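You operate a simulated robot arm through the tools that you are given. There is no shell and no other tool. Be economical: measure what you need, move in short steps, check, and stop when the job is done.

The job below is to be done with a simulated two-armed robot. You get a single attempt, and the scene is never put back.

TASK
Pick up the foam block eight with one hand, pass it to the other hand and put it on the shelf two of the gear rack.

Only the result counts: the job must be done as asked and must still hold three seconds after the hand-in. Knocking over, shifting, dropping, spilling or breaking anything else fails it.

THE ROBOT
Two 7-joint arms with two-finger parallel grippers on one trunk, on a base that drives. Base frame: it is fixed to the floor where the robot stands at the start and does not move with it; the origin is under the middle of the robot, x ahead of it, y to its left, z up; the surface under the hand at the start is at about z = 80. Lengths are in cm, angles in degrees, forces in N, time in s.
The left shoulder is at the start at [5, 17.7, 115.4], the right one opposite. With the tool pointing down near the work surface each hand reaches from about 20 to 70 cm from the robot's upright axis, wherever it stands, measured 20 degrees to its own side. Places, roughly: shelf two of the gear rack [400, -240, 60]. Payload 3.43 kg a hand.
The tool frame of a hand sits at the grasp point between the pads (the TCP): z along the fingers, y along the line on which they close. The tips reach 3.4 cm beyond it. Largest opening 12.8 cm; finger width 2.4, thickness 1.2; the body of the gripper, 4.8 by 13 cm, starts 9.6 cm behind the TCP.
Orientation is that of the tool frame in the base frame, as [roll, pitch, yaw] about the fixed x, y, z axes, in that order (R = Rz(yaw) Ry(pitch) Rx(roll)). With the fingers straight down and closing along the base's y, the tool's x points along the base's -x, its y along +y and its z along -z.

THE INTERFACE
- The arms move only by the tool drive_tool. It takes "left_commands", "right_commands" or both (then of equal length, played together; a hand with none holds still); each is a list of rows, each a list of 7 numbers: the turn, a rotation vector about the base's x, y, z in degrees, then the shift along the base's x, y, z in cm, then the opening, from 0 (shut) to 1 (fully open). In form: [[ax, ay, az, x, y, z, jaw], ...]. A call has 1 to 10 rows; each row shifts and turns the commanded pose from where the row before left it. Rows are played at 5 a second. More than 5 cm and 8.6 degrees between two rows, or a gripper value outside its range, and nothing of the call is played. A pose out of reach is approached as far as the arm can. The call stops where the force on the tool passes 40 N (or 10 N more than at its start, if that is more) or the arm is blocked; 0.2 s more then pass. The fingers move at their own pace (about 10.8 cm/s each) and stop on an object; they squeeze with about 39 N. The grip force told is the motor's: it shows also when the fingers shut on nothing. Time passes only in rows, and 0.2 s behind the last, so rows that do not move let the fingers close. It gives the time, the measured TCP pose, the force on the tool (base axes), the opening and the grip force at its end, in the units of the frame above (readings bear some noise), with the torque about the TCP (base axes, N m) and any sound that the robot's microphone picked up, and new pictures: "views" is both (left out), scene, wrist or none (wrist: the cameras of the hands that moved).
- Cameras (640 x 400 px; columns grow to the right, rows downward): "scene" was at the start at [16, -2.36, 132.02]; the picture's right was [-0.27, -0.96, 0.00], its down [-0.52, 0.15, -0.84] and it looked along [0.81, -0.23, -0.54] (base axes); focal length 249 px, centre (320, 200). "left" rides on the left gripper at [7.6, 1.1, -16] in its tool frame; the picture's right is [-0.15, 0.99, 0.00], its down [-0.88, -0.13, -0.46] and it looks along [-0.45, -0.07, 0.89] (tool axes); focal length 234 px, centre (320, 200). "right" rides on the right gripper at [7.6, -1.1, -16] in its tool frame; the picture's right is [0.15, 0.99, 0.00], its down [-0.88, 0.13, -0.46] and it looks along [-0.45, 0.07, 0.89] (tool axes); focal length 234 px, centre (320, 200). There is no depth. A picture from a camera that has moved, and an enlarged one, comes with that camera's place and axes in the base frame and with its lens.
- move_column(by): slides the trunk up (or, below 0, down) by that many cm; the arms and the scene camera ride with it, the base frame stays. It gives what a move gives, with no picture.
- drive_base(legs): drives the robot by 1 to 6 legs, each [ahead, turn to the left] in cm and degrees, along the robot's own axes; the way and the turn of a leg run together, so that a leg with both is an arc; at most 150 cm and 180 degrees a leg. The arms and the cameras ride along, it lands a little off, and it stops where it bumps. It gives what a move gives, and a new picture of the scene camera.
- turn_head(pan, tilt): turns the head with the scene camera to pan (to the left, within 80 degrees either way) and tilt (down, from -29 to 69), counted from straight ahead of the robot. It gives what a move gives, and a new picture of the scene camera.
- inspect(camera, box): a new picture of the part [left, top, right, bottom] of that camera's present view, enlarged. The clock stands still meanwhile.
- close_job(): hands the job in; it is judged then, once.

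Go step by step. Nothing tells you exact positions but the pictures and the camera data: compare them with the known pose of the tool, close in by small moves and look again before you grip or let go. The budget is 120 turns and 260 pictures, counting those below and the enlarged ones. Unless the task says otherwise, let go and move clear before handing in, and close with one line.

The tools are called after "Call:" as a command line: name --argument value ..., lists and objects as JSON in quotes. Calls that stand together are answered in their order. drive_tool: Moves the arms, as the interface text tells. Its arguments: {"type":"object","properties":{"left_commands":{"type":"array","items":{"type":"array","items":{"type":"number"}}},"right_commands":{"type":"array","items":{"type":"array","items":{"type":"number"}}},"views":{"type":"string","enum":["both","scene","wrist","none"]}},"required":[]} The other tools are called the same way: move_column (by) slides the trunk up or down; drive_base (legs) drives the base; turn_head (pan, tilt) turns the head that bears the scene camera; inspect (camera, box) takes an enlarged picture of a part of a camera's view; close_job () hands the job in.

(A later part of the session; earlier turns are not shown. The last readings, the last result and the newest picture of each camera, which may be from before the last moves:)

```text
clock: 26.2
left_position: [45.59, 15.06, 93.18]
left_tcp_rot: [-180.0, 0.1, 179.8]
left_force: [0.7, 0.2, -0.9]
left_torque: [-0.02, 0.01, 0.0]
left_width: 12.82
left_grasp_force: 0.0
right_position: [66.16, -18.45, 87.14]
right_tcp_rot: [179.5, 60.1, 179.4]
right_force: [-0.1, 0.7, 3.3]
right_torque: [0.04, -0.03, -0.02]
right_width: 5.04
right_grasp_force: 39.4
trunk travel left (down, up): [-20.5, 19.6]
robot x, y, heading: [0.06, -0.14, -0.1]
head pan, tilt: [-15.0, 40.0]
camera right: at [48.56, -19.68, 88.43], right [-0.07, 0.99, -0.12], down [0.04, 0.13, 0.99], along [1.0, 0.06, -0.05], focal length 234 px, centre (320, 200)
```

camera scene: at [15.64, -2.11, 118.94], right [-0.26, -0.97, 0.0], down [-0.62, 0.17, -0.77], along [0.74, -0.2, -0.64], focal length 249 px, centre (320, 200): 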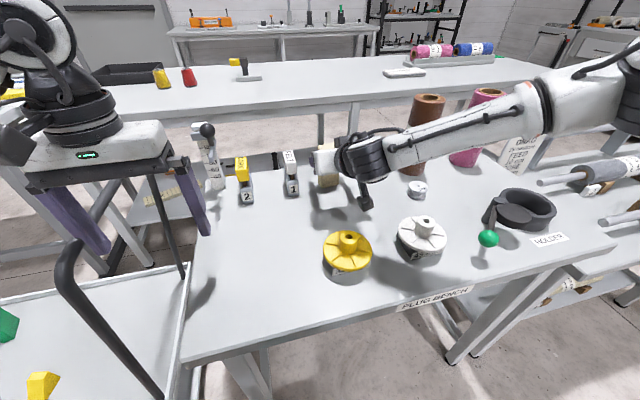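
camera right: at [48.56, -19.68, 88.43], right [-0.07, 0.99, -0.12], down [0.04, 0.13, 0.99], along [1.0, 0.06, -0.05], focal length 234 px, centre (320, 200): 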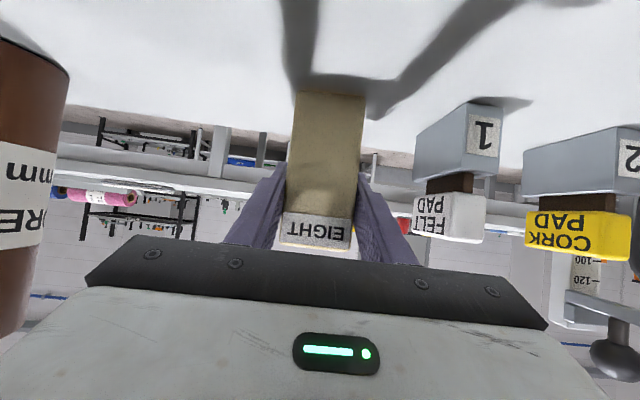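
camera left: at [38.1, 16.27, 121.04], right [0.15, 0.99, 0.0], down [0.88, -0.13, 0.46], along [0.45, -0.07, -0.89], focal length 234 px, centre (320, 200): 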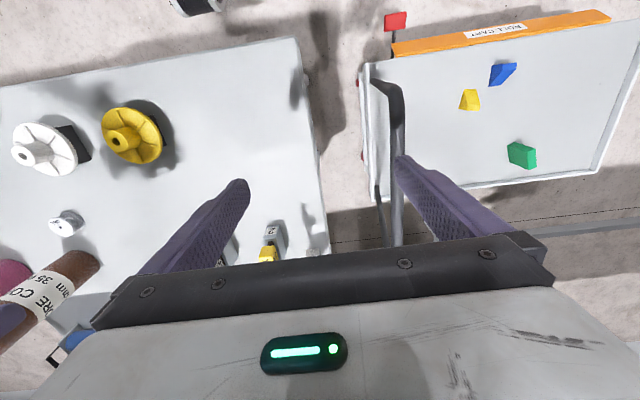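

Gripped (5.0 cm, 39 N). Lifting straight up, then bringing it back.

Call:
drive_tool --right_commands '[[0, 0, 0, 0, 0, 1.5, 0.2], [0, 0, 0, 0, 0, 3, 0.2], [0, 0, 0, 0, 0, 3, 0.2], [0, 0, 0, 0, 0, 3, 0.2], [0, 0, 0, -1.5, 0, 2.5, 0.2], [0, 0, 0, -3, 0, 2, 0.2], [0, 0, 0, -3, 0, 0, 0.2], [0, 0, 0, -3, 0, 0, 0.2], [0, 0, 0, -3, 0, 0, 0.2], [0, 0, 0, 0, 0, 0, 0.2]]'

```text
clock: 28.4
left_position: [45.68, 15.13, 93.04]
left_tcp_rot: [180.0, 0.0, 179.8]
left_force: [0.0, -0.2, 0.3]
left_torque: [0.03, -0.02, -0.03]
left_width: 12.8
left_grasp_force: 0.0
right_position: [52.68, -18.65, 102.2]
right_tcp_rot: [179.6, 60.1, 179.4]
right_force: [0.4, -0.6, -0.3]
right_torque: [0.0, 0.02, 0.01]
right_width: 5.03
right_grasp_force: 39.4
trunk travel left (down, up): [-20.5, 19.6]
robot x, y, heading: [0.05, 0.26, 0.0]
head pan, tilt: [-15.0, 40.0]
camera scene: at [15.65, -2.11, 118.93], right [-0.26, -0.97, 0.0], down [-0.62, 0.17, -0.77], along [0.74, -0.2, -0.64], focal length 249 px, centre (320, 200)
camera right: at [34.9, -19.78, 103.45], right [-0.07, 0.99, -0.12], down [0.04, 0.13, 0.99], along [1.0, 0.06, -0.05], focal length 234 px, centre (320, 200)
```

scene: 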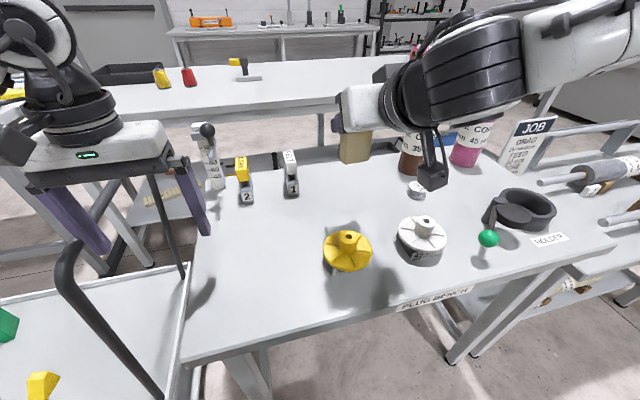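
right: 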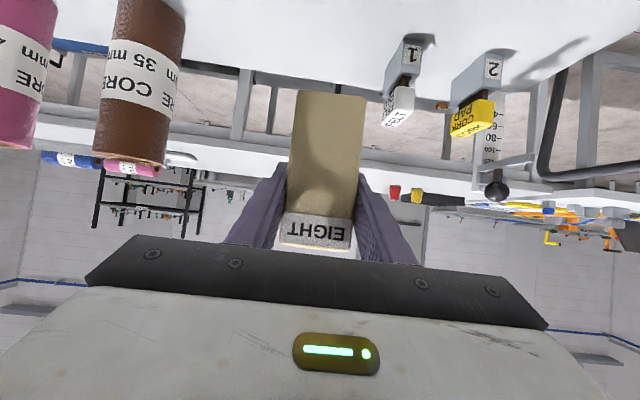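

The block is held clear. The left hand, lowered with the trunk, seems to be close to the roll cart's handle, so I'll look before moving it.

Call:
inspect --camera "left" --box '[0, 0, 640, 400]'

Call:
inspect --camera "scene" --box '[0, 60, 240, 210]'

```text
1.00 times, centred on (320, 200) of left (not enlarged: the box is as wide or as high as the picture)
camera zoom: at [38.16, 16.25, 109.02], right [0.15, 0.99, 0.0], down [0.88, -0.13, 0.46], along [0.45, -0.07, -0.89], focal length 234 px, centre (320, 200)
```

zoom: 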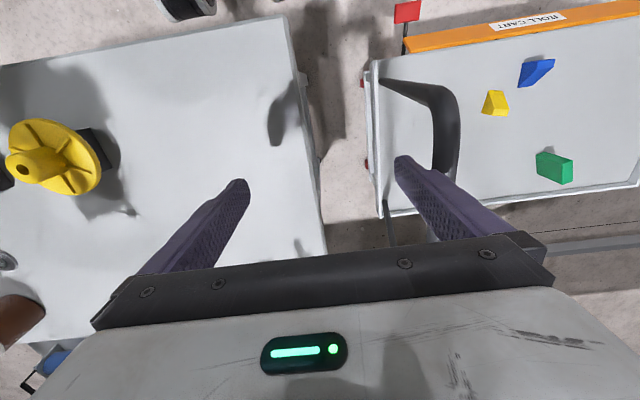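

```text
2.67 times, centred on (120, 135) of scene
camera zoom: at [15.65, -2.11, 118.93], right [-0.26, -0.97, 0.0], down [-0.62, 0.17, -0.77], along [0.74, -0.2, -0.64], focal length 663 px, centre (853, 373)
```

zoom: 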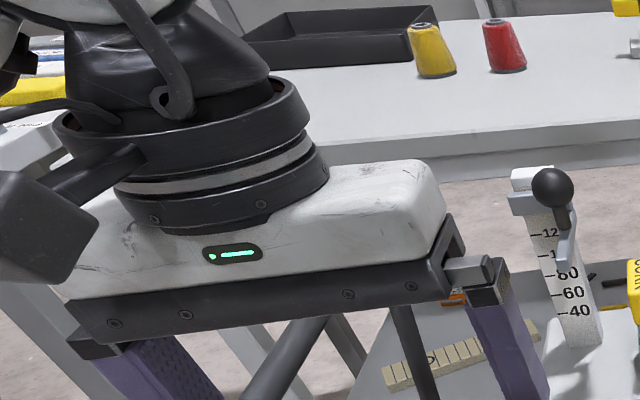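

The handle bar is right beside the left fingers (about y=24, z=94). I'll raise the left hand straight up while yawing the right hand and bringing the block toward the middle.

Call:
drive_tool --left_commands '[[0, 0, 0, 0, -0.2, 3, 1], [0, 0, 0, 0, 0, 3, 0.6], [0, 0, 0, 0, 0, 3, 0.6], [0, 0, 0, 0.5, 0, 3, 0.6], [0, 0, 0, 1, 0, 2, 0.6], [0, 0, 0, 1, 0, 1, 0.6], [0, 0, 0, 0, 0, 0, 0.6]]' --right_commands '[[0, 0, 7.5, 0, 2, 0, 0.2], [0, 0, 7.5, 0, 2, 0, 0.2], [0, 0, 7.5, 0, 2, 0, 0.2], [0, 0, 7.5, 0, 2, 0, 0.2], [0, 0, 7.5, 0, 2, 0, 0.2], [0, 0, 7.5, 0, 2, 0, 0.2], [0, 0, 0, 0, 0, 0, 0.2]]' --views "scene"

```text
clock: 30.0
left_position: [48.16, 14.91, 108.02]
left_tcp_rot: [180.0, 0.1, 179.8]
left_force: [0.3, 0.0, 0.3]
left_torque: [0.0, -0.02, -0.03]
left_width: 7.68
left_grasp_force: 0.1
right_position: [52.54, -6.79, 101.83]
right_tcp_rot: [179.2, 59.7, -136.9]
right_force: [0.8, 0.7, 0.2]
right_torque: [0.0, 0.0, 0.03]
right_width: 4.84
right_grasp_force: 38.8
right hand out of reach, approached as far as the arm can: row 6
trunk travel left (down, up): [-20.5, 19.6]
robot x, y, heading: [-0.14, 0.08, -0.1]
head pan, tilt: [-15.0, 40.0]
camera scene: at [15.64, -2.1, 118.94], right [-0.26, -0.97, 0.0], down [-0.62, 0.17, -0.77], along [0.74, -0.2, -0.64], focal length 249 px, centre (320, 200)
```

scene: 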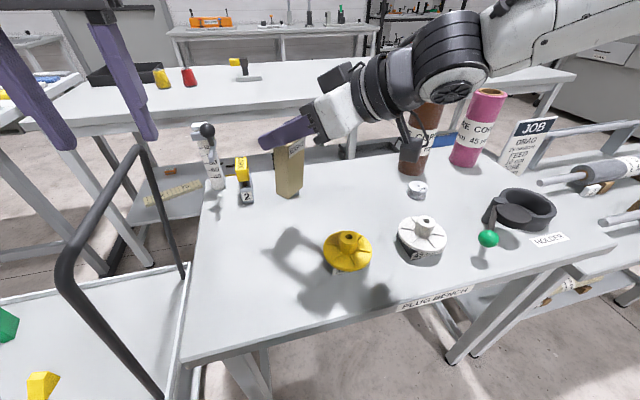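

The block is now turned 43° for a side handover. I'll raise the trunk 10 cm for clearance over the cart handle, then tilt the left hand forward.

Call:
move_column --by 10

Call:
drive_tool --left_commands '[[0, -8.3, 0, 0, 0.8, -0.3, 0.6], [0, -8.3, 0, 0, 0.8, -0.3, 0.6], [0, -8.3, 0, 0, 0.8, -0.3, 0.6], [0, -8.3, 0, 0, 0.8, -0.3, 0.6], [0, -8.3, 0, 0, 0.8, -0.3, 0.6], [0, -8.3, 0, 0, 0.8, -0.3, 0.6], [0, -8.3, 0, 0, 0.8, -0.3, 0.6], [0, -8.3, 0, 0, 0.8, -0.3, 0.6], [0, -8.6, 0, 0, 0, 0, 0.6]]' --views "scene"

```text
clock: 31.4
left_position: [48.23, 14.96, 118.04]
left_tcp_rot: [180.0, 0.0, 179.8]
left_force: [-0.2, 0.9, 0.3]
left_torque: [0.01, 0.01, 0.0]
left_width: 7.68
left_grasp_force: 0.1
right_position: [52.65, -6.7, 111.93]
right_tcp_rot: [179.4, 59.8, -137.0]
right_force: [1.1, 0.1, -0.2]
right_torque: [0.0, 0.01, 0.0]
right_width: 4.84
right_grasp_force: 39.2
trunk travel left (down, up): [-30.5, 9.6]
robot x, y, heading: [-0.29, 0.09, -0.1]
head pan, tilt: [-15.0, 40.0]
```

```text
clock: 33.4
left_position: [48.6, 21.34, 115.8]
left_tcp_rot: [179.2, 75.1, 179.2]
left_force: [0.3, 0.0, -0.9]
left_torque: [0.01, 0.01, -0.01]
left_width: 7.66
left_grasp_force: 0.0
left hand out of reach, approached as far as the arm can: row 9
right_position: [52.6, -6.8, 111.9]
right_tcp_rot: [179.3, 59.7, -137.0]
right_force: [0.3, 0.6, 0.8]
right_torque: [-0.03, -0.01, 0.0]
right_width: 4.84
right_grasp_force: 39.0
trunk travel left (down, up): [-30.5, 9.6]
robot x, y, heading: [0.06, 0.01, 0.2]
head pan, tilt: [-15.0, 40.0]
camera scene: at [15.67, -2.11, 128.93], right [-0.26, -0.97, 0.0], down [-0.62, 0.17, -0.77], along [0.74, -0.2, -0.64], focal length 249 px, centre (320, 200)
```

scene: 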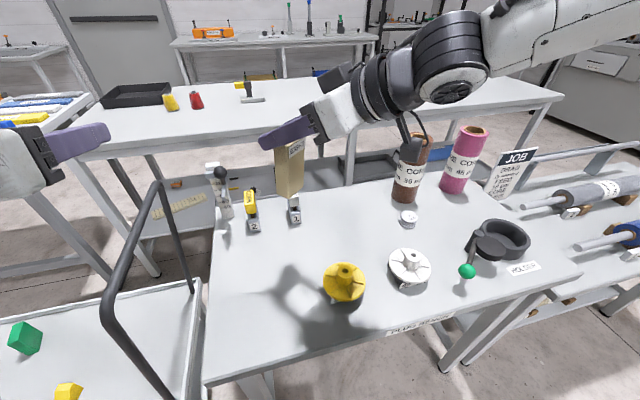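

Left hand is tilted forward. Now I'll yaw it toward the block and bring it to a pre-handover pose.

Call:
drive_tool --left_commands '[[0, 0, -7.8, -0.3, -2.6, -0.8, 0.6], [0, 0, -7.8, -0.3, -2.6, -0.8, 0.6], [0, 0, -7.8, -0.3, -2.6, -0.8, 0.6], [0, 0, -7.8, -0.3, -2.6, -0.8, 0.6], [0, 0, -7.8, -0.3, -2.6, -0.8, 0.6], [0, 0, -7.8, -0.3, -2.6, -0.8, 0.6], [0, 0, 0, 0, 0, 0, 0.6]]'

Call:
turn_head --pan 0 --tilt 20

```text
clock: 35.0
left_position: [47.17, 5.66, 111.27]
left_tcp_rot: [179.1, 74.9, 132.2]
left_force: [-0.2, -0.6, -0.5]
left_torque: [0.01, 0.01, 0.0]
left_width: 7.7
left_grasp_force: 0.1
left hand out of reach, approached as far as the arm can: row 1
right_position: [52.48, -6.76, 111.83]
right_tcp_rot: [179.4, 59.8, -137.1]
right_force: [0.5, -0.4, -0.9]
right_torque: [-0.02, 0.0, -0.02]
right_width: 4.82
right_grasp_force: 39.1
trunk travel left (down, up): [-30.5, 9.6]
robot x, y, heading: [-0.45, -0.16, 0.1]
head pan, tilt: [-15.0, 40.0]
camera scene: at [15.64, -2.11, 128.94], right [-0.26, -0.97, 0.0], down [-0.62, 0.17, -0.77], along [0.74, -0.2, -0.64], focal length 249 px, centre (320, 200)
camera left: at [36.27, 19.2, 108.17], right [0.75, 0.65, 0.15], down [-0.24, 0.06, 0.97], along [0.62, -0.76, 0.2], focal length 234 px, centre (320, 200)
```

scene: 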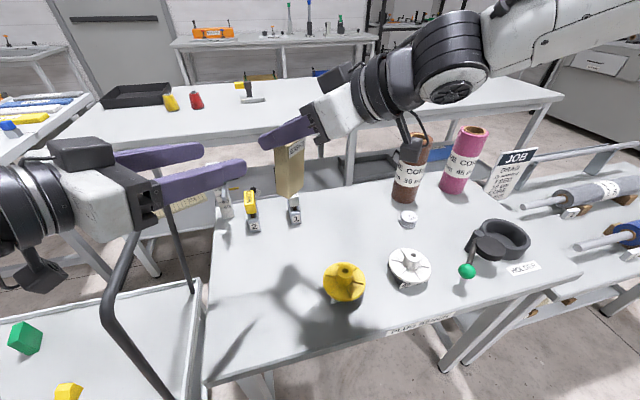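
left: 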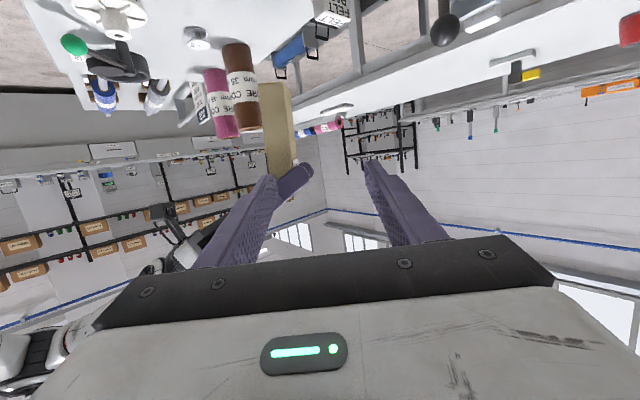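

```text
clock: 35.8
left_position: [47.25, 5.63, 111.31]
left_tcp_rot: [179.2, 75.0, 132.3]
left_force: [-0.2, 0.7, -0.2]
left_torque: [-0.01, -0.02, 0.0]
left_width: 7.67
left_grasp_force: 0.0
right_position: [52.49, -6.75, 111.84]
right_tcp_rot: [179.5, 59.7, -137.1]
right_force: [1.1, -0.6, 0.2]
right_torque: [0.0, -0.04, 0.0]
right_width: 4.85
right_grasp_force: 39.6
trunk travel left (down, up): [-30.5, 9.6]
robot x, y, heading: [0.11, 0.21, 0.0]
head pan, tilt: [0.0, 20.0]
camera scene: at [16.75, 0.09, 132.07], right [0.0, -1.0, 0.0], down [-0.34, 0.0, -0.94], along [0.94, 0.0, -0.34], focal length 249 px, centre (320, 200)
```

scene: 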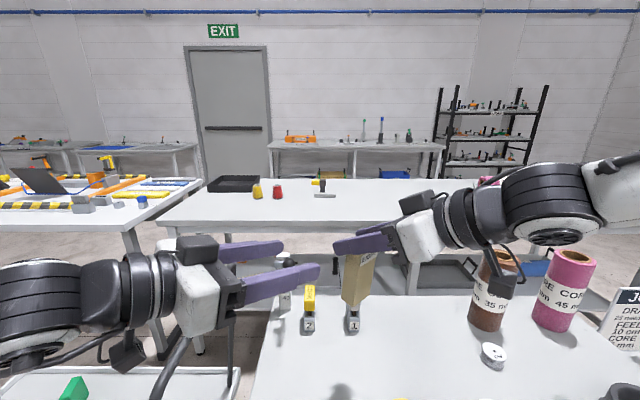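

Left hand is in place, but the block's bottom looks lower than I expected. I'll check the grip from both close cameras.

Call:
inspect --camera "right" --box '[0, 0, 640, 400]'

Call:
inspect --camera "scene" --box '[230, 200, 470, 350]'

Call:
inspect --camera "left" --box '[180, 60, 420, 210]'

```text
1.00 times, centred on (320, 200) of right (not enlarged: the box is as wide or as high as the picture)
camera zoom: at [40.52, -19.88, 113.28], right [-0.74, 0.67, -0.12], down [-0.05, 0.13, 0.99], along [0.68, 0.74, -0.06], focal length 234 px, centre (320, 200)
```

zoom: 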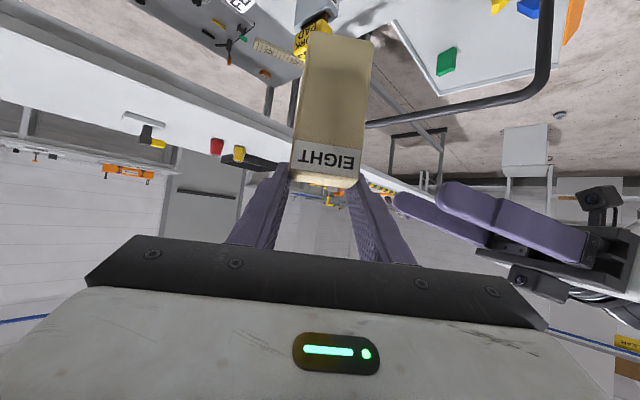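

```text
2.67 times, centred on (350, 275) of scene
camera zoom: at [16.75, 0.09, 132.07], right [0.0, -1.0, 0.0], down [-0.34, 0.0, -0.94], along [0.94, 0.0, -0.34], focal length 663 px, centre (240, 0)
```

zoom: 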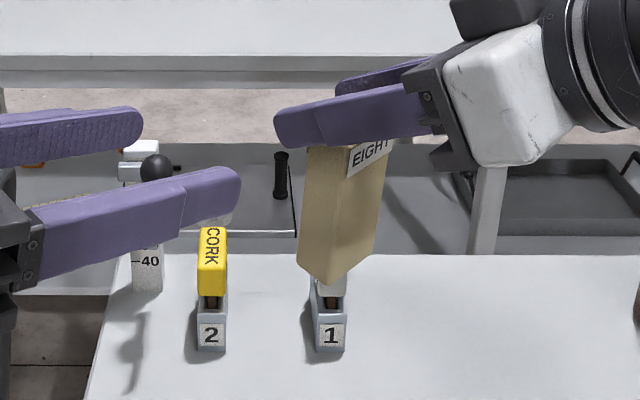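

```text
2.67 times, centred on (300, 135) of left
camera zoom: at [36.26, 19.19, 108.17], right [0.75, 0.65, 0.15], down [-0.24, 0.06, 0.97], along [0.62, -0.76, 0.2], focal length 624 px, centre (373, 373)
```

zoom: 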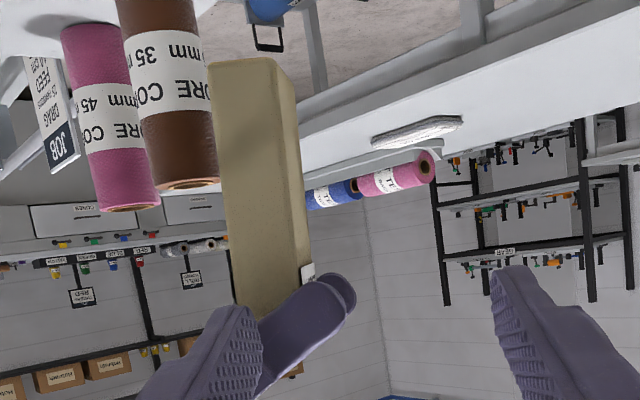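

The block slid down in the right grip by ~4 cm and now hangs by its top edge (bottom z≈100.4), so I'll keep the right hand still. Left goes to 30° tilt and a pre-handover pose aimed at the block's lower half.

Call:
drive_tool --left_commands '[[5.5, 5.1, 0, 0, 0, 0, 0.6], [5.5, 5.1, 0, 0, 0, 0, 0.6], [0, 0, 0, 0, -2, -0.9, 0.6], [0, 0, 0, -0.1, -2, -0.9, 0.6], [0, 0, 0, -0.1, -2.1, -1.0, 0.6], [0, 0, 0, 0, 0, 0, 0.6]]' --views "both"

Call:
inspect --camera "left" --box '[180, 30, 420, 180]'

Call:
inspect --camera "scene" --box '[230, 200, 470, 350]'

Call:
inspect --camera "right" --box '[200, 0, 520, 200]'

```text
clock: 37.2
left_position: [47.24, -0.5, 108.34]
left_tcp_rot: [179.4, 60.0, 132.5]
left_force: [0.6, -0.1, 0.0]
left_torque: [0.0, 0.03, -0.01]
left_width: 7.69
left_grasp_force: 0.0
right_position: [52.52, -6.79, 111.86]
right_tcp_rot: [179.4, 59.7, -137.0]
right_force: [-0.1, 0.4, -0.3]
right_torque: [0.0, 0.03, -0.04]
right_width: 4.85
right_grasp_force: 39.1
trunk travel left (down, up): [-30.5, 9.6]
robot x, y, heading: [0.09, -0.32, 0.2]
head pan, tilt: [0.0, 20.0]
camera scene: at [16.74, 0.1, 132.08], right [0.0, -1.0, 0.0], down [-0.34, 0.0, -0.94], along [0.94, 0.0, -0.34], focal length 249 px, centre (320, 200)
camera left: at [36.09, 13.19, 109.79], right [0.77, 0.62, 0.13], down [-0.07, -0.13, 0.99], along [0.63, -0.77, -0.06], focal length 234 px, centre (320, 200)
```

scene: 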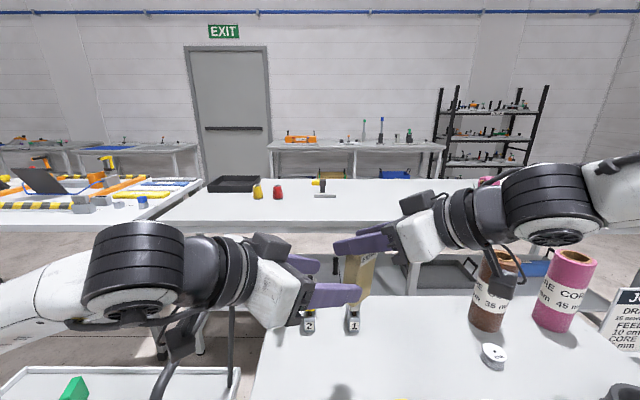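
left: 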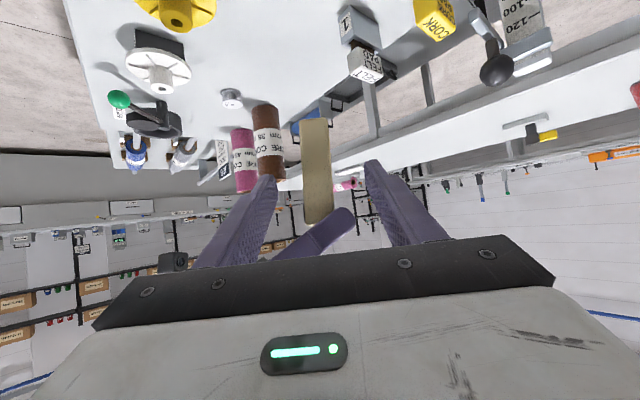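

```text
2.67 times, centred on (300, 105) of left
camera zoom: at [36.09, 13.19, 109.79], right [0.77, 0.62, 0.13], down [-0.07, -0.13, 0.99], along [0.63, -0.77, -0.06], focal length 624 px, centre (373, 453)
```

zoom: 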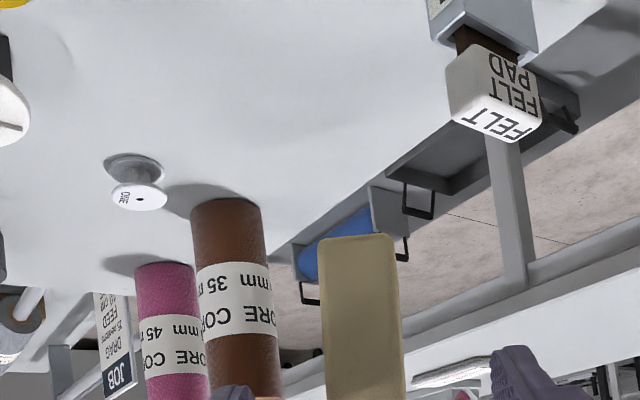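

```text
2.67 times, centred on (350, 275) of scene
camera zoom: at [16.74, 0.1, 132.08], right [0.0, -1.0, 0.0], down [-0.34, 0.0, -0.94], along [0.94, 0.0, -0.34], focal length 663 px, centre (240, 0)
```

zoom: 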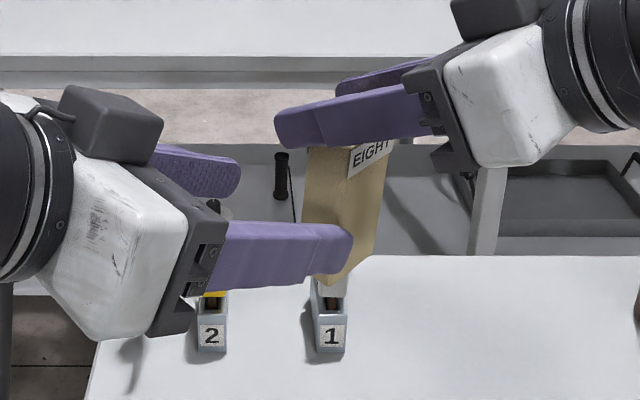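

```text
2.00 times, centred on (360, 100) of right
camera zoom: at [40.51, -19.87, 113.29], right [-0.74, 0.67, -0.12], down [-0.05, 0.13, 0.99], along [0.68, 0.74, -0.06], focal length 468 px, centre (240, 400)
```

zoom: 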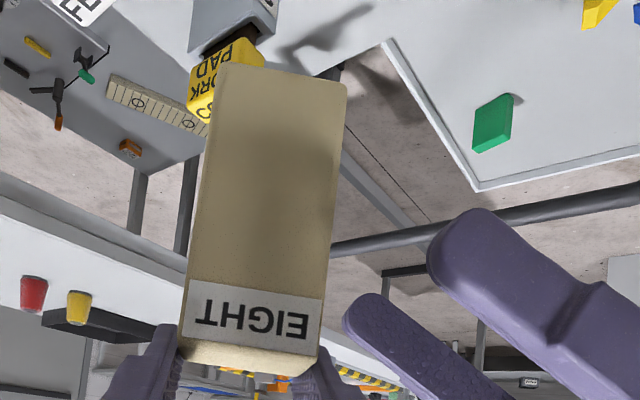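

The block is centred between the left fingers' approach line (bottom z≈100.2). Advancing the left hand to straddle its lower half.

Call:
drive_tool --left_commands '[[0, 0, 0, 1.08, -1.12, -0.88, 0.6], [0, 0, 0, 1.08, -1.12, -0.88, 0.6], [0, 0, 0, 1.08, -1.12, -0.88, 0.6], [0, 0, 0, 1.08, -1.12, -0.88, 0.6], [0, 0, 0, 1.08, -1.12, -0.88, 0.6], [0, 0, 0, 0, 0, 0, 0.6]]' --views "wrist"

Call:
inspect --camera "scene" --box '[230, 200, 470, 350]'

Call:
inspect --camera "right" --box '[200, 0, 520, 200]'

```text
clock: 38.6
left_position: [52.45, -6.32, 103.84]
left_tcp_rot: [179.4, 60.0, 132.5]
left_force: [0.0, 0.2, 0.0]
left_torque: [-0.01, 0.0, 0.02]
left_width: 7.69
left_grasp_force: 0.0
right_position: [52.53, -6.84, 111.89]
right_tcp_rot: [179.4, 59.6, -137.1]
right_force: [0.7, -0.1, 0.0]
right_torque: [0.01, -0.01, -0.03]
right_width: 4.83
right_grasp_force: 39.0
trunk travel left (down, up): [-30.5, 9.6]
robot x, y, heading: [-0.24, -0.33, 0.3]
head pan, tilt: [0.0, 20.0]
camera left: at [41.43, 7.4, 105.29], right [0.77, 0.62, 0.13], down [-0.07, -0.13, 0.99], along [0.63, -0.77, -0.06], focal length 234 px, centre (320, 200)
```

left: 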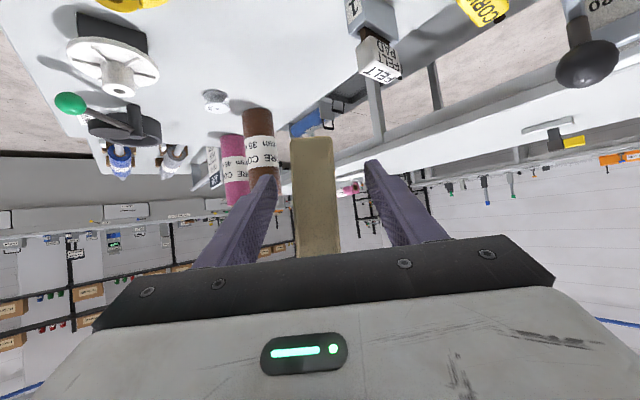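

```text
2.67 times, centred on (350, 275) of scene
camera zoom: at [16.74, 0.1, 132.08], right [0.0, -1.0, 0.0], down [-0.34, 0.0, -0.94], along [0.94, 0.0, -0.34], focal length 663 px, centre (240, 0)
```

zoom: 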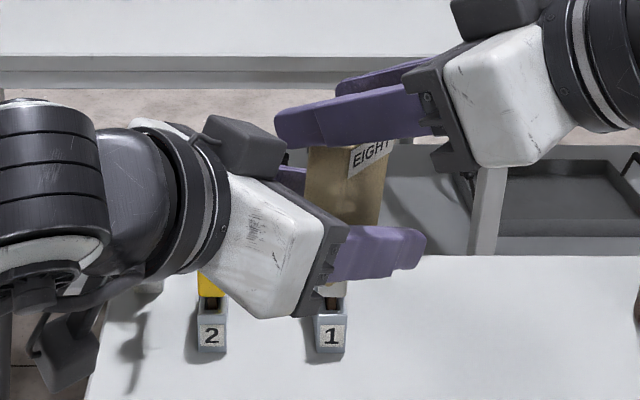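

```text
2.00 times, centred on (360, 100) of right
camera zoom: at [40.51, -19.87, 113.28], right [-0.74, 0.67, -0.12], down [-0.05, 0.13, 0.99], along [0.68, 0.74, -0.06], focal length 468 px, centre (240, 400)
```

zoom: 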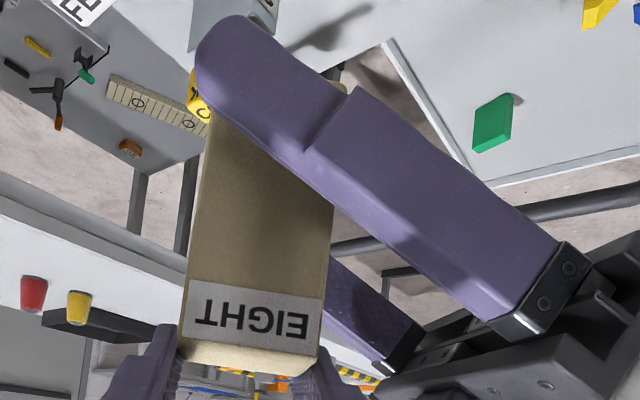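

Left fingers straddle the block evenly with the tips above its bottom. Closing the left hand.

Call:
drive_tool --left_commands '[[0, 0, 0, 0, 0, 0, 0.4], [0, 0, 0, 0, 0, 0, 0.3], [0, 0, 0, 0, 0, 0, 0.2], [0, 0, 0, 0, 0, 0, 0.1], [0, 0, 0, 0, 0, 0, 0.1]]' --views "wrist"

Call:
inspect --camera "right" --box '[200, 0, 520, 200]'

```text
clock: 39.8
left_position: [52.27, -6.38, 103.85]
left_tcp_rot: [179.3, 60.1, 132.2]
left_force: [-12.3, -12.6, 1.1]
left_torque: [0.99, -1.52, 1.11]
left_width: 3.04
left_grasp_force: 39.4
right_position: [52.58, -6.83, 111.92]
right_tcp_rot: [179.2, 59.7, -137.1]
right_force: [12.6, 13.0, -1.2]
right_torque: [0.03, 0.49, -1.23]
right_width: 4.86
right_grasp_force: 38.9
trunk travel left (down, up): [-30.5, 9.6]
robot x, y, heading: [0.11, 0.03, 0.1]
head pan, tilt: [0.0, 20.0]
camera left: at [41.34, 7.31, 105.32], right [0.78, 0.62, 0.13], down [-0.07, -0.12, 0.99], along [0.63, -0.78, -0.05], focal length 234 px, centre (320, 200)
```

left: 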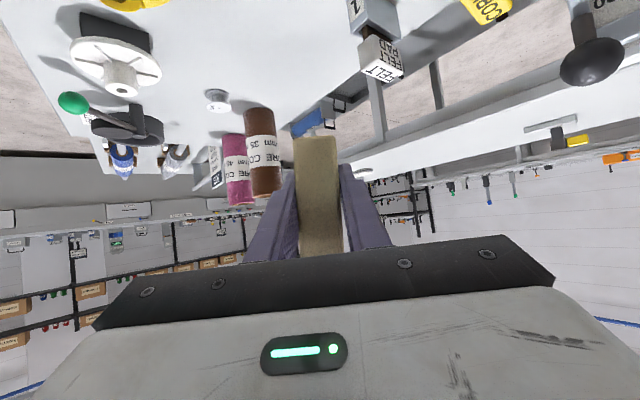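

```text
2.00 times, centred on (360, 100) of right
camera zoom: at [40.54, -19.86, 113.31], right [-0.74, 0.67, -0.12], down [-0.05, 0.12, 0.99], along [0.68, 0.73, -0.06], focal length 468 px, centre (240, 400)
```

zoom: 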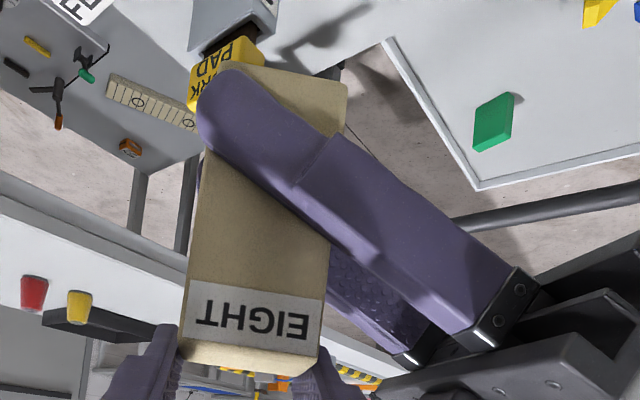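

Both hands hold the block (3.0 cm on the left, firm). Opening the right hand and watching.

Call:
drive_tool --left_commands '[[0, 0, 0, -0.1, -0.1, 0, 0.1], [0, 0, 0, 0, 0, 0, 0.1], [0, 0, 0, 0, 0, 0, 0.1], [0, 0, 0, 0, 0, 0, 0.1]]' --right_commands '[[0, 0, 0, 0, 0, 0, 0.2], [0, 0, 0, 0, 0, 0, 0.45], [0, 0, 0, 0, 0, 0, 0.6], [0, 0, 0, 0, 0, 0, 0.6]]' --views "wrist"

```text
clock: 40.8
left_position: [52.44, -6.35, 104.03]
left_tcp_rot: [179.3, 60.0, 132.6]
left_force: [-0.3, -1.0, 0.5]
left_torque: [0.02, -0.01, 0.03]
left_width: 2.89
left_grasp_force: 39.0
right_position: [52.53, -6.68, 111.92]
right_tcp_rot: [179.5, 59.7, -137.0]
right_force: [0.1, 0.3, 1.0]
right_torque: [0.0, -0.05, -0.03]
right_width: 7.66
right_grasp_force: 0.0
trunk travel left (down, up): [-30.5, 9.6]
robot x, y, heading: [-0.05, 0.06, -0.1]
head pan, tilt: [0.0, 20.0]
camera right: at [40.51, -19.89, 113.28], right [-0.74, 0.67, -0.12], down [-0.05, 0.13, 0.99], along [0.68, 0.74, -0.06], focal length 234 px, centre (320, 200)
camera left: at [41.35, 7.43, 105.4], right [0.77, 0.62, 0.13], down [-0.07, -0.13, 0.99], along [0.63, -0.77, -0.06], focal length 234 px, centre (320, 200)
```

right: 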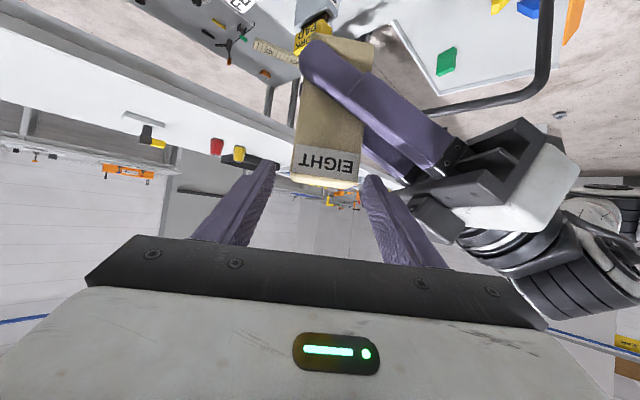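
left: 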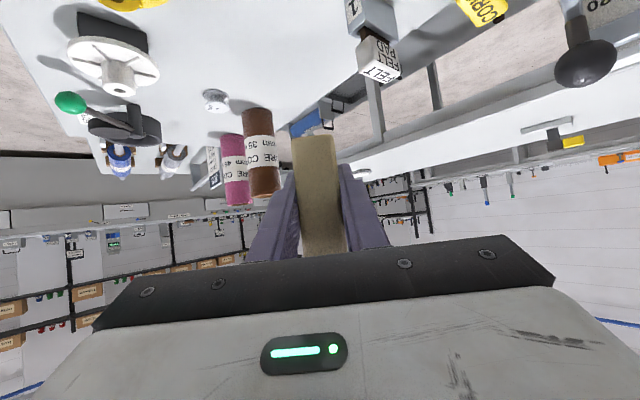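

The left hand holds the block alone. Backing the right hand away along its fingers.

Call:
drive_tool --right_commands '[[0, 0, 0, -1.3, -1.2, 1.1, 0.6], [0, 0, 0, -1.5, -1.5, 1.2, 0.6], [0, 0, 0, -1.5, -1.5, 1.2, 0.6], [0, 0, 0, -1.5, -3, 1, 0.6], [0, 0, -6, -1, -4, 0.5, 0.6], [0, 0, -7, 0, -4, 0, 0.6], [0, 0, -8, 0, -4, 0, 0.6], [0, 0, -8, 0, -4, 0, 0.6], [0, 0, -8, 0, -4, 0, 0.6], [0, 0, 0, 0, 0, 0, 0.6]]' --views "both"

Call:
inspect --camera "scene" --box '[230, 200, 470, 350]'

```text
clock: 43.0
left_position: [52.49, -6.24, 103.94]
left_tcp_rot: [179.5, 60.0, 132.5]
left_force: [0.2, 0.1, 0.4]
left_torque: [0.04, 0.03, -0.01]
left_width: 2.87
left_grasp_force: 38.7
right_position: [45.71, -33.86, 117.18]
right_tcp_rot: [179.3, 59.8, -174.0]
right_force: [0.1, 0.0, -0.2]
right_torque: [0.01, 0.02, 0.02]
right_width: 7.69
right_grasp_force: 0.0
trunk travel left (down, up): [-30.5, 9.6]
robot x, y, heading: [0.13, 0.19, -0.1]
head pan, tilt: [0.0, 20.0]
camera scene: at [16.74, 0.1, 132.08], right [0.0, -1.0, 0.0], down [-0.34, 0.0, -0.94], along [0.94, 0.0, -0.34], focal length 249 px, centre (320, 200)
camera right: at [28.38, -37.12, 118.56], right [-0.19, 0.98, -0.12], down [0.04, 0.13, 0.99], along [0.98, 0.18, -0.06], focal length 234 px, centre (320, 200)
```

scene: 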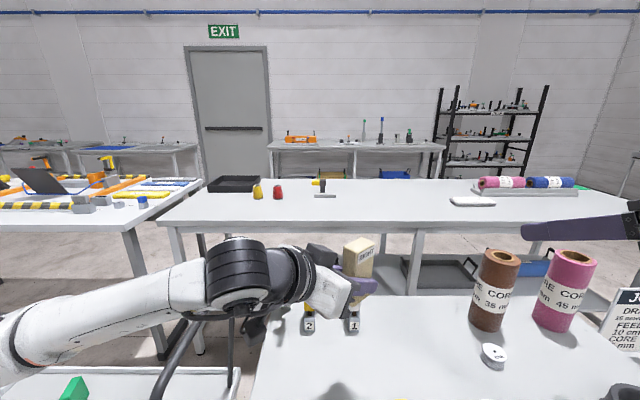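
right: 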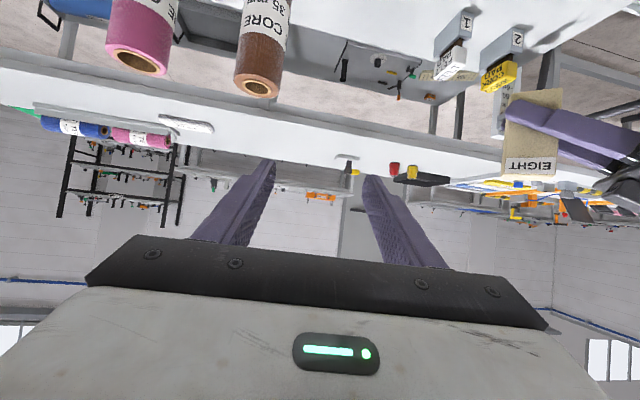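

```text
2.67 times, centred on (350, 275) of scene
camera zoom: at [16.74, 0.1, 132.08], right [0.0, -1.0, 0.0], down [-0.34, 0.0, -0.94], along [0.94, 0.0, -0.34], focal length 663 px, centre (240, 0)
```

zoom: 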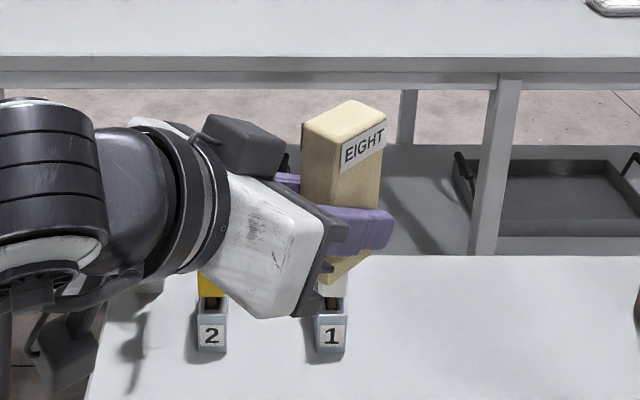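

Handover is done: the block is upright in the left hand. Now I'll survey the surroundings for a driving route to the rack.

Call:
turn_head --pan -80 --tilt 15

Call:
turn_head --pan 80 --tilt 15

Call:
turn_head --pan -40 --tilt 20

```text
clock: 44.5
left_position: [52.35, -6.32, 103.89]
left_tcp_rot: [179.4, 60.0, 132.7]
left_force: [0.3, 0.3, -0.3]
left_torque: [0.0, 0.0, 0.0]
left_width: 2.9
left_grasp_force: 39.1
right_position: [45.88, -33.88, 117.16]
right_tcp_rot: [179.5, 59.7, -174.0]
right_force: [-0.2, 0.3, -0.3]
right_torque: [-0.02, -0.01, 0.01]
right_width: 7.68
right_grasp_force: 0.1
trunk travel left (down, up): [-30.5, 9.6]
robot x, y, heading: [-0.05, 0.06, -0.1]
head pan, tilt: [-80.0, 15.0]
camera scene: at [9.06, -9.11, 132.89], right [-0.98, -0.17, 0.0], down [-0.05, 0.25, -0.97], along [0.17, -0.95, -0.26], focal length 249 px, centre (320, 200)
```

scene: 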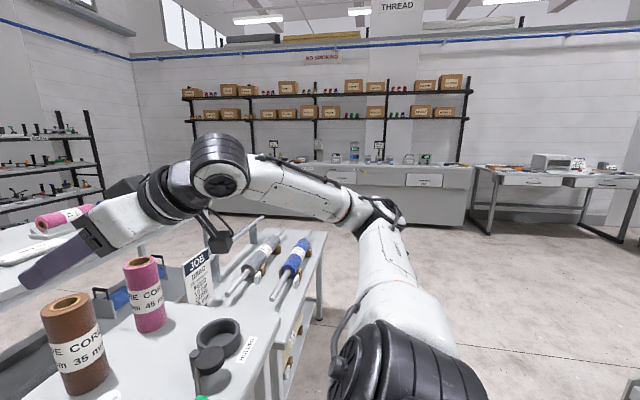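

```text
clock: 47.0
left_position: [52.34, -6.31, 103.92]
left_tcp_rot: [179.5, 59.9, 132.6]
left_force: [0.1, -0.2, -0.3]
left_torque: [0.01, 0.0, -0.01]
left_width: 2.85
left_grasp_force: 38.4
right_position: [45.68, -33.83, 117.08]
right_tcp_rot: [179.4, 59.6, -174.0]
right_force: [-0.5, 1.0, -1.3]
right_torque: [0.01, -0.03, 0.01]
right_width: 7.68
right_grasp_force: 0.0
trunk travel left (down, up): [-30.5, 9.6]
robot x, y, heading: [-0.05, -0.05, 0.2]
head pan, tilt: [80.0, 15.0]
camera scene: at [9.06, 9.29, 132.89], right [0.98, -0.17, 0.0], down [-0.05, -0.25, -0.97], along [0.17, 0.95, -0.26], focal length 249 px, centre (320, 200)
```

scene: 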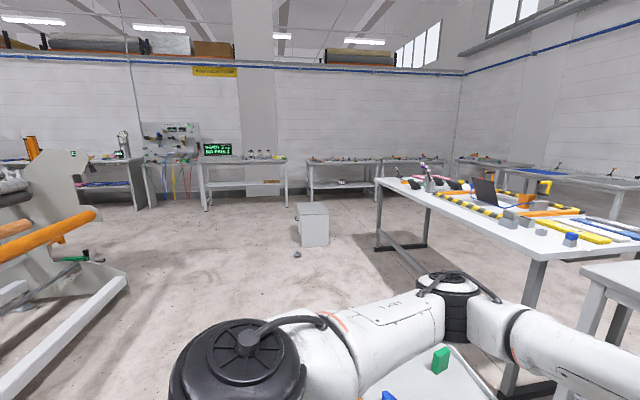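

```text
clock: 49.0
left_position: [52.45, -6.27, 103.86]
left_tcp_rot: [179.5, 60.0, 132.6]
left_force: [-0.2, 0.3, 0.3]
left_torque: [-0.02, 0.01, 0.0]
left_width: 2.89
left_grasp_force: 38.7
right_position: [45.65, -33.79, 117.0]
right_tcp_rot: [179.5, 59.7, -174.0]
right_force: [0.7, -0.2, -0.3]
right_torque: [0.01, 0.03, -0.01]
right_width: 7.68
right_grasp_force: 0.0
trunk travel left (down, up): [-30.5, 9.6]
robot x, y, heading: [-0.33, -0.22, 0.0]
head pan, tilt: [-40.0, 20.0]
camera scene: at [14.57, -5.89, 132.08], right [-0.64, -0.77, 0.0], down [-0.26, 0.22, -0.94], along [0.72, -0.6, -0.34], focal length 249 px, centre (320, 200)
```

scene: 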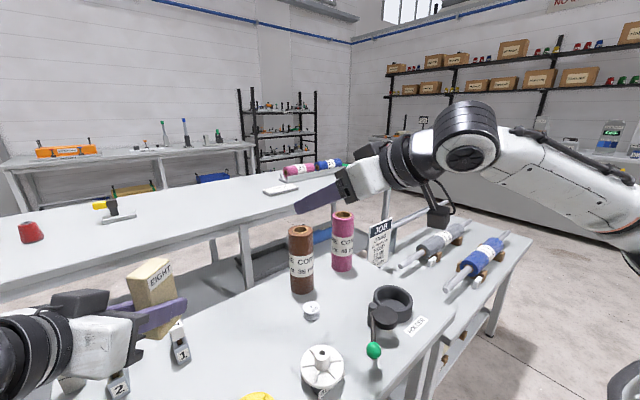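

The route: back up, turn right, drive along -y in the clear aisle, then turn left and go up to the rack. First backing away from the bench with the arms riding level.

Call:
drive_base --legs '[[-60, 0]]'

```text
clock: 52.3
left_position: [-6.35, -6.32, 103.88]
left_tcp_rot: [179.3, 60.1, 132.5]
left_force: [-0.5, -1.3, 0.2]
left_torque: [-0.05, 0.02, 0.02]
left_width: 2.88
left_grasp_force: 39.3
right_position: [-13.04, -33.91, 117.16]
right_tcp_rot: [179.5, 59.7, -174.1]
right_force: [0.8, -0.1, 0.0]
right_torque: [0.01, 0.01, 0.03]
right_width: 7.7
right_grasp_force: 0.0
trunk travel left (down, up): [-30.5, 9.6]
robot x, y, heading: [-58.66, -0.11, -0.1]
head pan, tilt: [-40.0, 20.0]
camera scene: at [-44.22, -5.85, 132.08], right [-0.65, -0.76, 0.0], down [-0.26, 0.22, -0.94], along [0.72, -0.61, -0.34], focal length 249 px, centre (320, 200)
```

scene: 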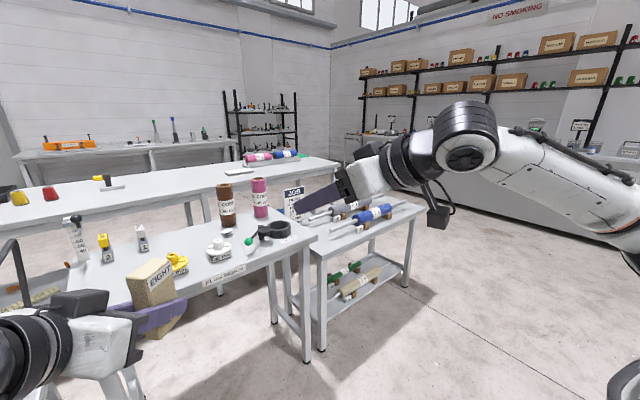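

Clear of the bench. Now slowly turning the left hand to point straight ahead and tucking the right hand back.

Call:
drive_tool --left_commands '[[0, 0, 4.7, 0, 1.6, 0.3, 0.1], [0, 0, 4.7, 0, 1.6, 0.3, 0.1], [0, 0, 4.7, 0, 1.6, 0.3, 0.1], [0, 0, 4.7, 0, 1.6, 0.3, 0.1], [0, 0, 4.7, 0, 1.6, 0.3, 0.1], [0, 0, 4.7, 0, 1.6, 0.3, 0.1], [0, 0, 4.7, 0, 1.6, 0.3, 0.1], [0, 0, 4.7, 0, 1.6, 0.3, 0.1], [0, 0, 4.7, 0, 1.6, 0.3, 0.1], [0, 0, 4.7, 0, 1.6, 0.3, 0.1]]' --right_commands '[[0, 3, 0, -1, 0, 0, 0.6], [0, 3, 0, -1, 0, 0, 0.6], [0, 3, 0, -1, 0, 0, 0.6], [0, 3, 0, -1, 0, 0, 0.6], [0, 3, 0, -1, 0, 0, 0.6], [0, 3, 0, -1, 0, 0, 0.6], [0, 3, 0, -1, 0, 0, 0.6], [0, 3, 0, -1, 0, 0, 0.6], [0, 3, 0, -1, 0, 0, 0.6], [0, 3, 0, -1, 0, 0, 0.6]]' --views "wrist"

```text
clock: 54.5
left_position: [-6.29, 9.77, 106.82]
left_tcp_rot: [179.4, 60.0, 179.5]
left_force: [0.4, -0.1, -0.3]
left_torque: [0.0, 0.03, 0.01]
left_width: 2.86
left_grasp_force: 39.1
right_position: [-23.14, -33.89, 117.21]
right_tcp_rot: [176.0, 29.7, -176.5]
right_force: [-0.3, -0.3, -0.2]
right_torque: [0.0, 0.0, 0.01]
right_width: 7.68
right_grasp_force: 0.0
trunk travel left (down, up): [-30.5, 9.6]
robot x, y, heading: [-58.58, -0.06, -0.4]
head pan, tilt: [-40.0, 20.0]
camera right: at [-37.4, -37.07, 127.18], right [-0.22, 0.98, -0.01], down [0.53, 0.13, 0.84], along [0.82, 0.18, -0.54], focal length 234 px, centre (320, 200)
camera left: at [-23.94, 10.83, 108.41], right [0.07, 0.99, 0.13], down [0.05, -0.14, 0.99], along [1.0, -0.07, -0.06], focal length 234 px, centre (320, 200)
```

right: 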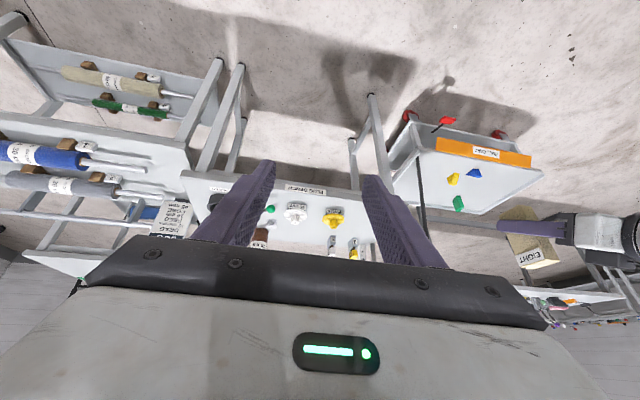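
left: 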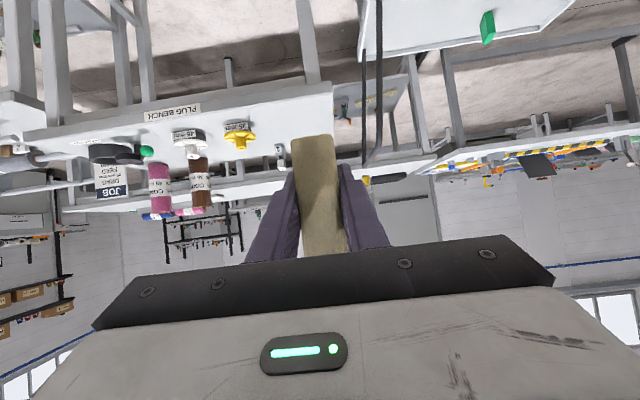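

Block still held the same. Turning right to face down the aisle.

Call:
turn_head --pan 0 --tilt 20

Call:
drive_base --legs '[[0, -90]]'

```text
clock: 55.6
left_position: [-6.53, 9.65, 106.91]
left_tcp_rot: [179.4, 60.0, 179.4]
left_force: [0.5, 0.2, 0.5]
left_torque: [0.0, 0.0, 0.02]
left_width: 2.89
left_grasp_force: 38.5
right_position: [-23.2, -33.93, 117.14]
right_tcp_rot: [176.1, 29.8, -176.7]
right_force: [-0.6, 0.4, 0.1]
right_torque: [0.0, 0.0, 0.02]
right_width: 7.68
right_grasp_force: 0.2
trunk travel left (down, up): [-30.5, 9.6]
robot x, y, heading: [-58.62, 0.05, -0.3]
head pan, tilt: [0.0, 20.0]
camera scene: at [-41.99, 0.12, 132.08], right [0.0, -1.0, 0.0], down [-0.34, 0.0, -0.94], along [0.94, 0.0, -0.34], focal length 249 px, centre (320, 200)
```

scene: 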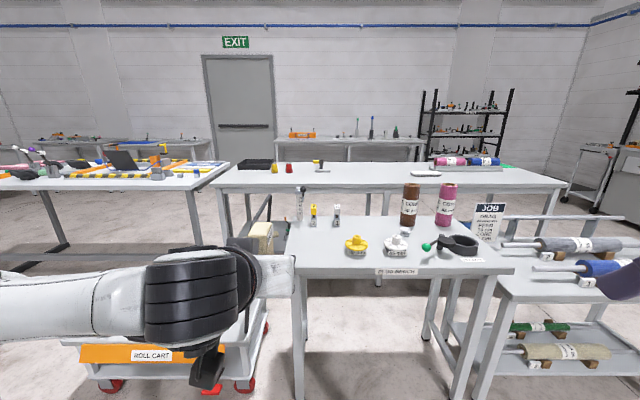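

```text
clock: 59.7
left_position: [-47.15, -51.8, 106.93]
left_tcp_rot: [179.3, 60.0, 91.6]
left_force: [-0.6, -0.9, -0.4]
left_torque: [0.0, -0.01, 0.0]
left_width: 2.88
left_grasp_force: 38.5
right_position: [-91.27, -36.85, 117.29]
right_tcp_rot: [176.0, 29.8, 95.6]
right_force: [0.5, 0.1, 0.2]
right_torque: [0.01, 0.0, 0.01]
right_width: 7.67
right_grasp_force: 0.1
trunk travel left (down, up): [-30.5, 9.6]
robot x, y, heading: [-59.28, 0.62, -88.2]
head pan, tilt: [0.0, 20.0]
camera scene: at [-57.74, -16.12, 132.08], right [-1.0, -0.04, 0.0], down [-0.01, 0.34, -0.94], along [0.03, -0.94, -0.34], focal length 249 px, centre (320, 200)
```

scene: 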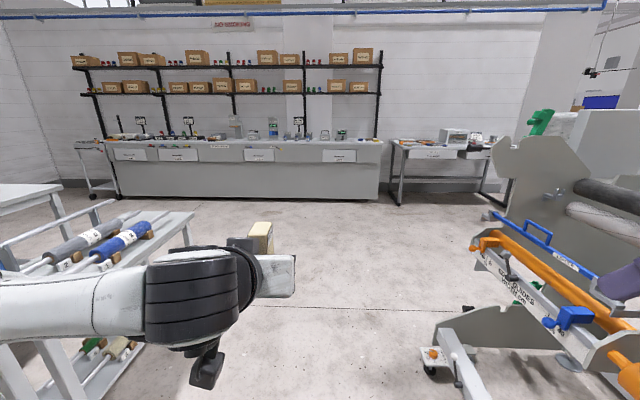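

There's a machine on the right side of the aisle and the roller bench on the left. I'll steer a bit left, mid-way between them, and advance.

Call:
drive_base --legs '[[0, 4], [130, 0]]'

```text
clock: 66.6
left_position: [-28.31, -176.98, 106.86]
left_tcp_rot: [179.4, 60.0, 96.5]
left_force: [-0.6, 0.2, -0.4]
left_torque: [0.02, 0.0, -0.02]
left_width: 2.88
left_grasp_force: 39.0
right_position: [-73.43, -165.89, 117.26]
right_tcp_rot: [175.9, 29.9, 100.6]
right_force: [-1.0, 0.4, -0.6]
right_torque: [0.01, 0.03, -0.01]
right_width: 7.67
right_grasp_force: 0.0
trunk travel left (down, up): [-30.5, 9.6]
robot x, y, heading: [-44.46, -126.18, -83.0]
head pan, tilt: [0.0, 20.0]
camera scene: at [-41.8, -142.4, 132.07], right [-0.99, -0.12, 0.0], down [-0.04, 0.34, -0.94], along [0.11, -0.93, -0.34], focal length 249 px, centre (320, 200)
```

scene: 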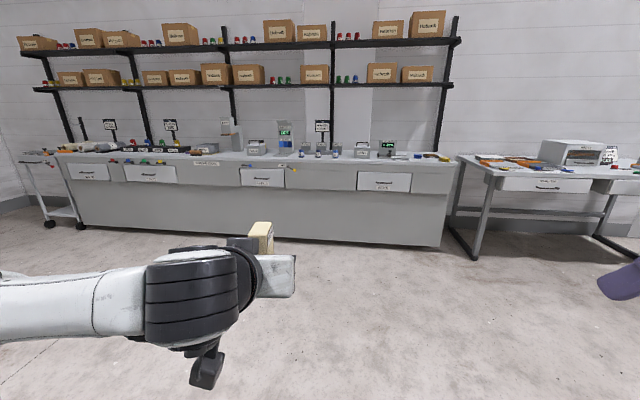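

The counter is at y≈-370, plenty of room. Driving on to y≈-235, then turning left to face the rack.

Call:
drive_base --legs '[[112, 0], [0, 83]]'

```text
clock: 75.8
left_position: [22.21, -228.58, 107.0]
left_tcp_rot: [179.5, 60.0, 178.3]
left_force: [-0.4, 0.3, 0.8]
left_torque: [0.01, 0.0, 0.02]
left_width: 2.9
left_grasp_force: 39.1
right_position: [4.79, -271.9, 117.18]
right_tcp_rot: [176.0, 29.8, -177.6]
right_force: [-0.4, 0.4, 0.2]
right_torque: [-0.01, -0.01, 0.0]
right_width: 7.67
right_grasp_force: 0.1
trunk travel left (down, up): [-30.5, 9.6]
robot x, y, heading: [-30.03, -237.21, -1.2]
head pan, tilt: [0.0, 20.0]
camera scene: at [-13.48, -237.55, 132.08], right [-0.02, -1.0, 0.0], down [-0.34, 0.01, -0.94], along [0.94, -0.02, -0.34], focal length 249 px, centre (320, 200)
```

scene: 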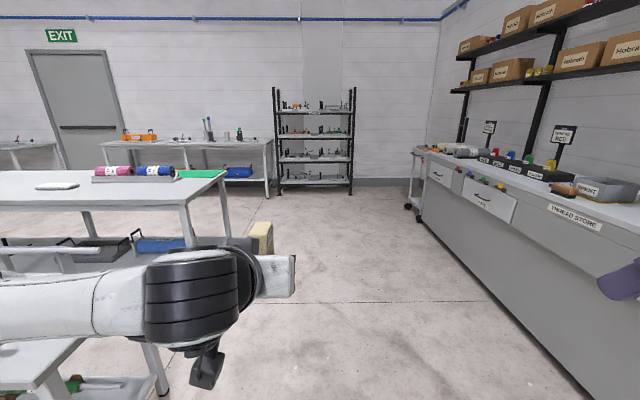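

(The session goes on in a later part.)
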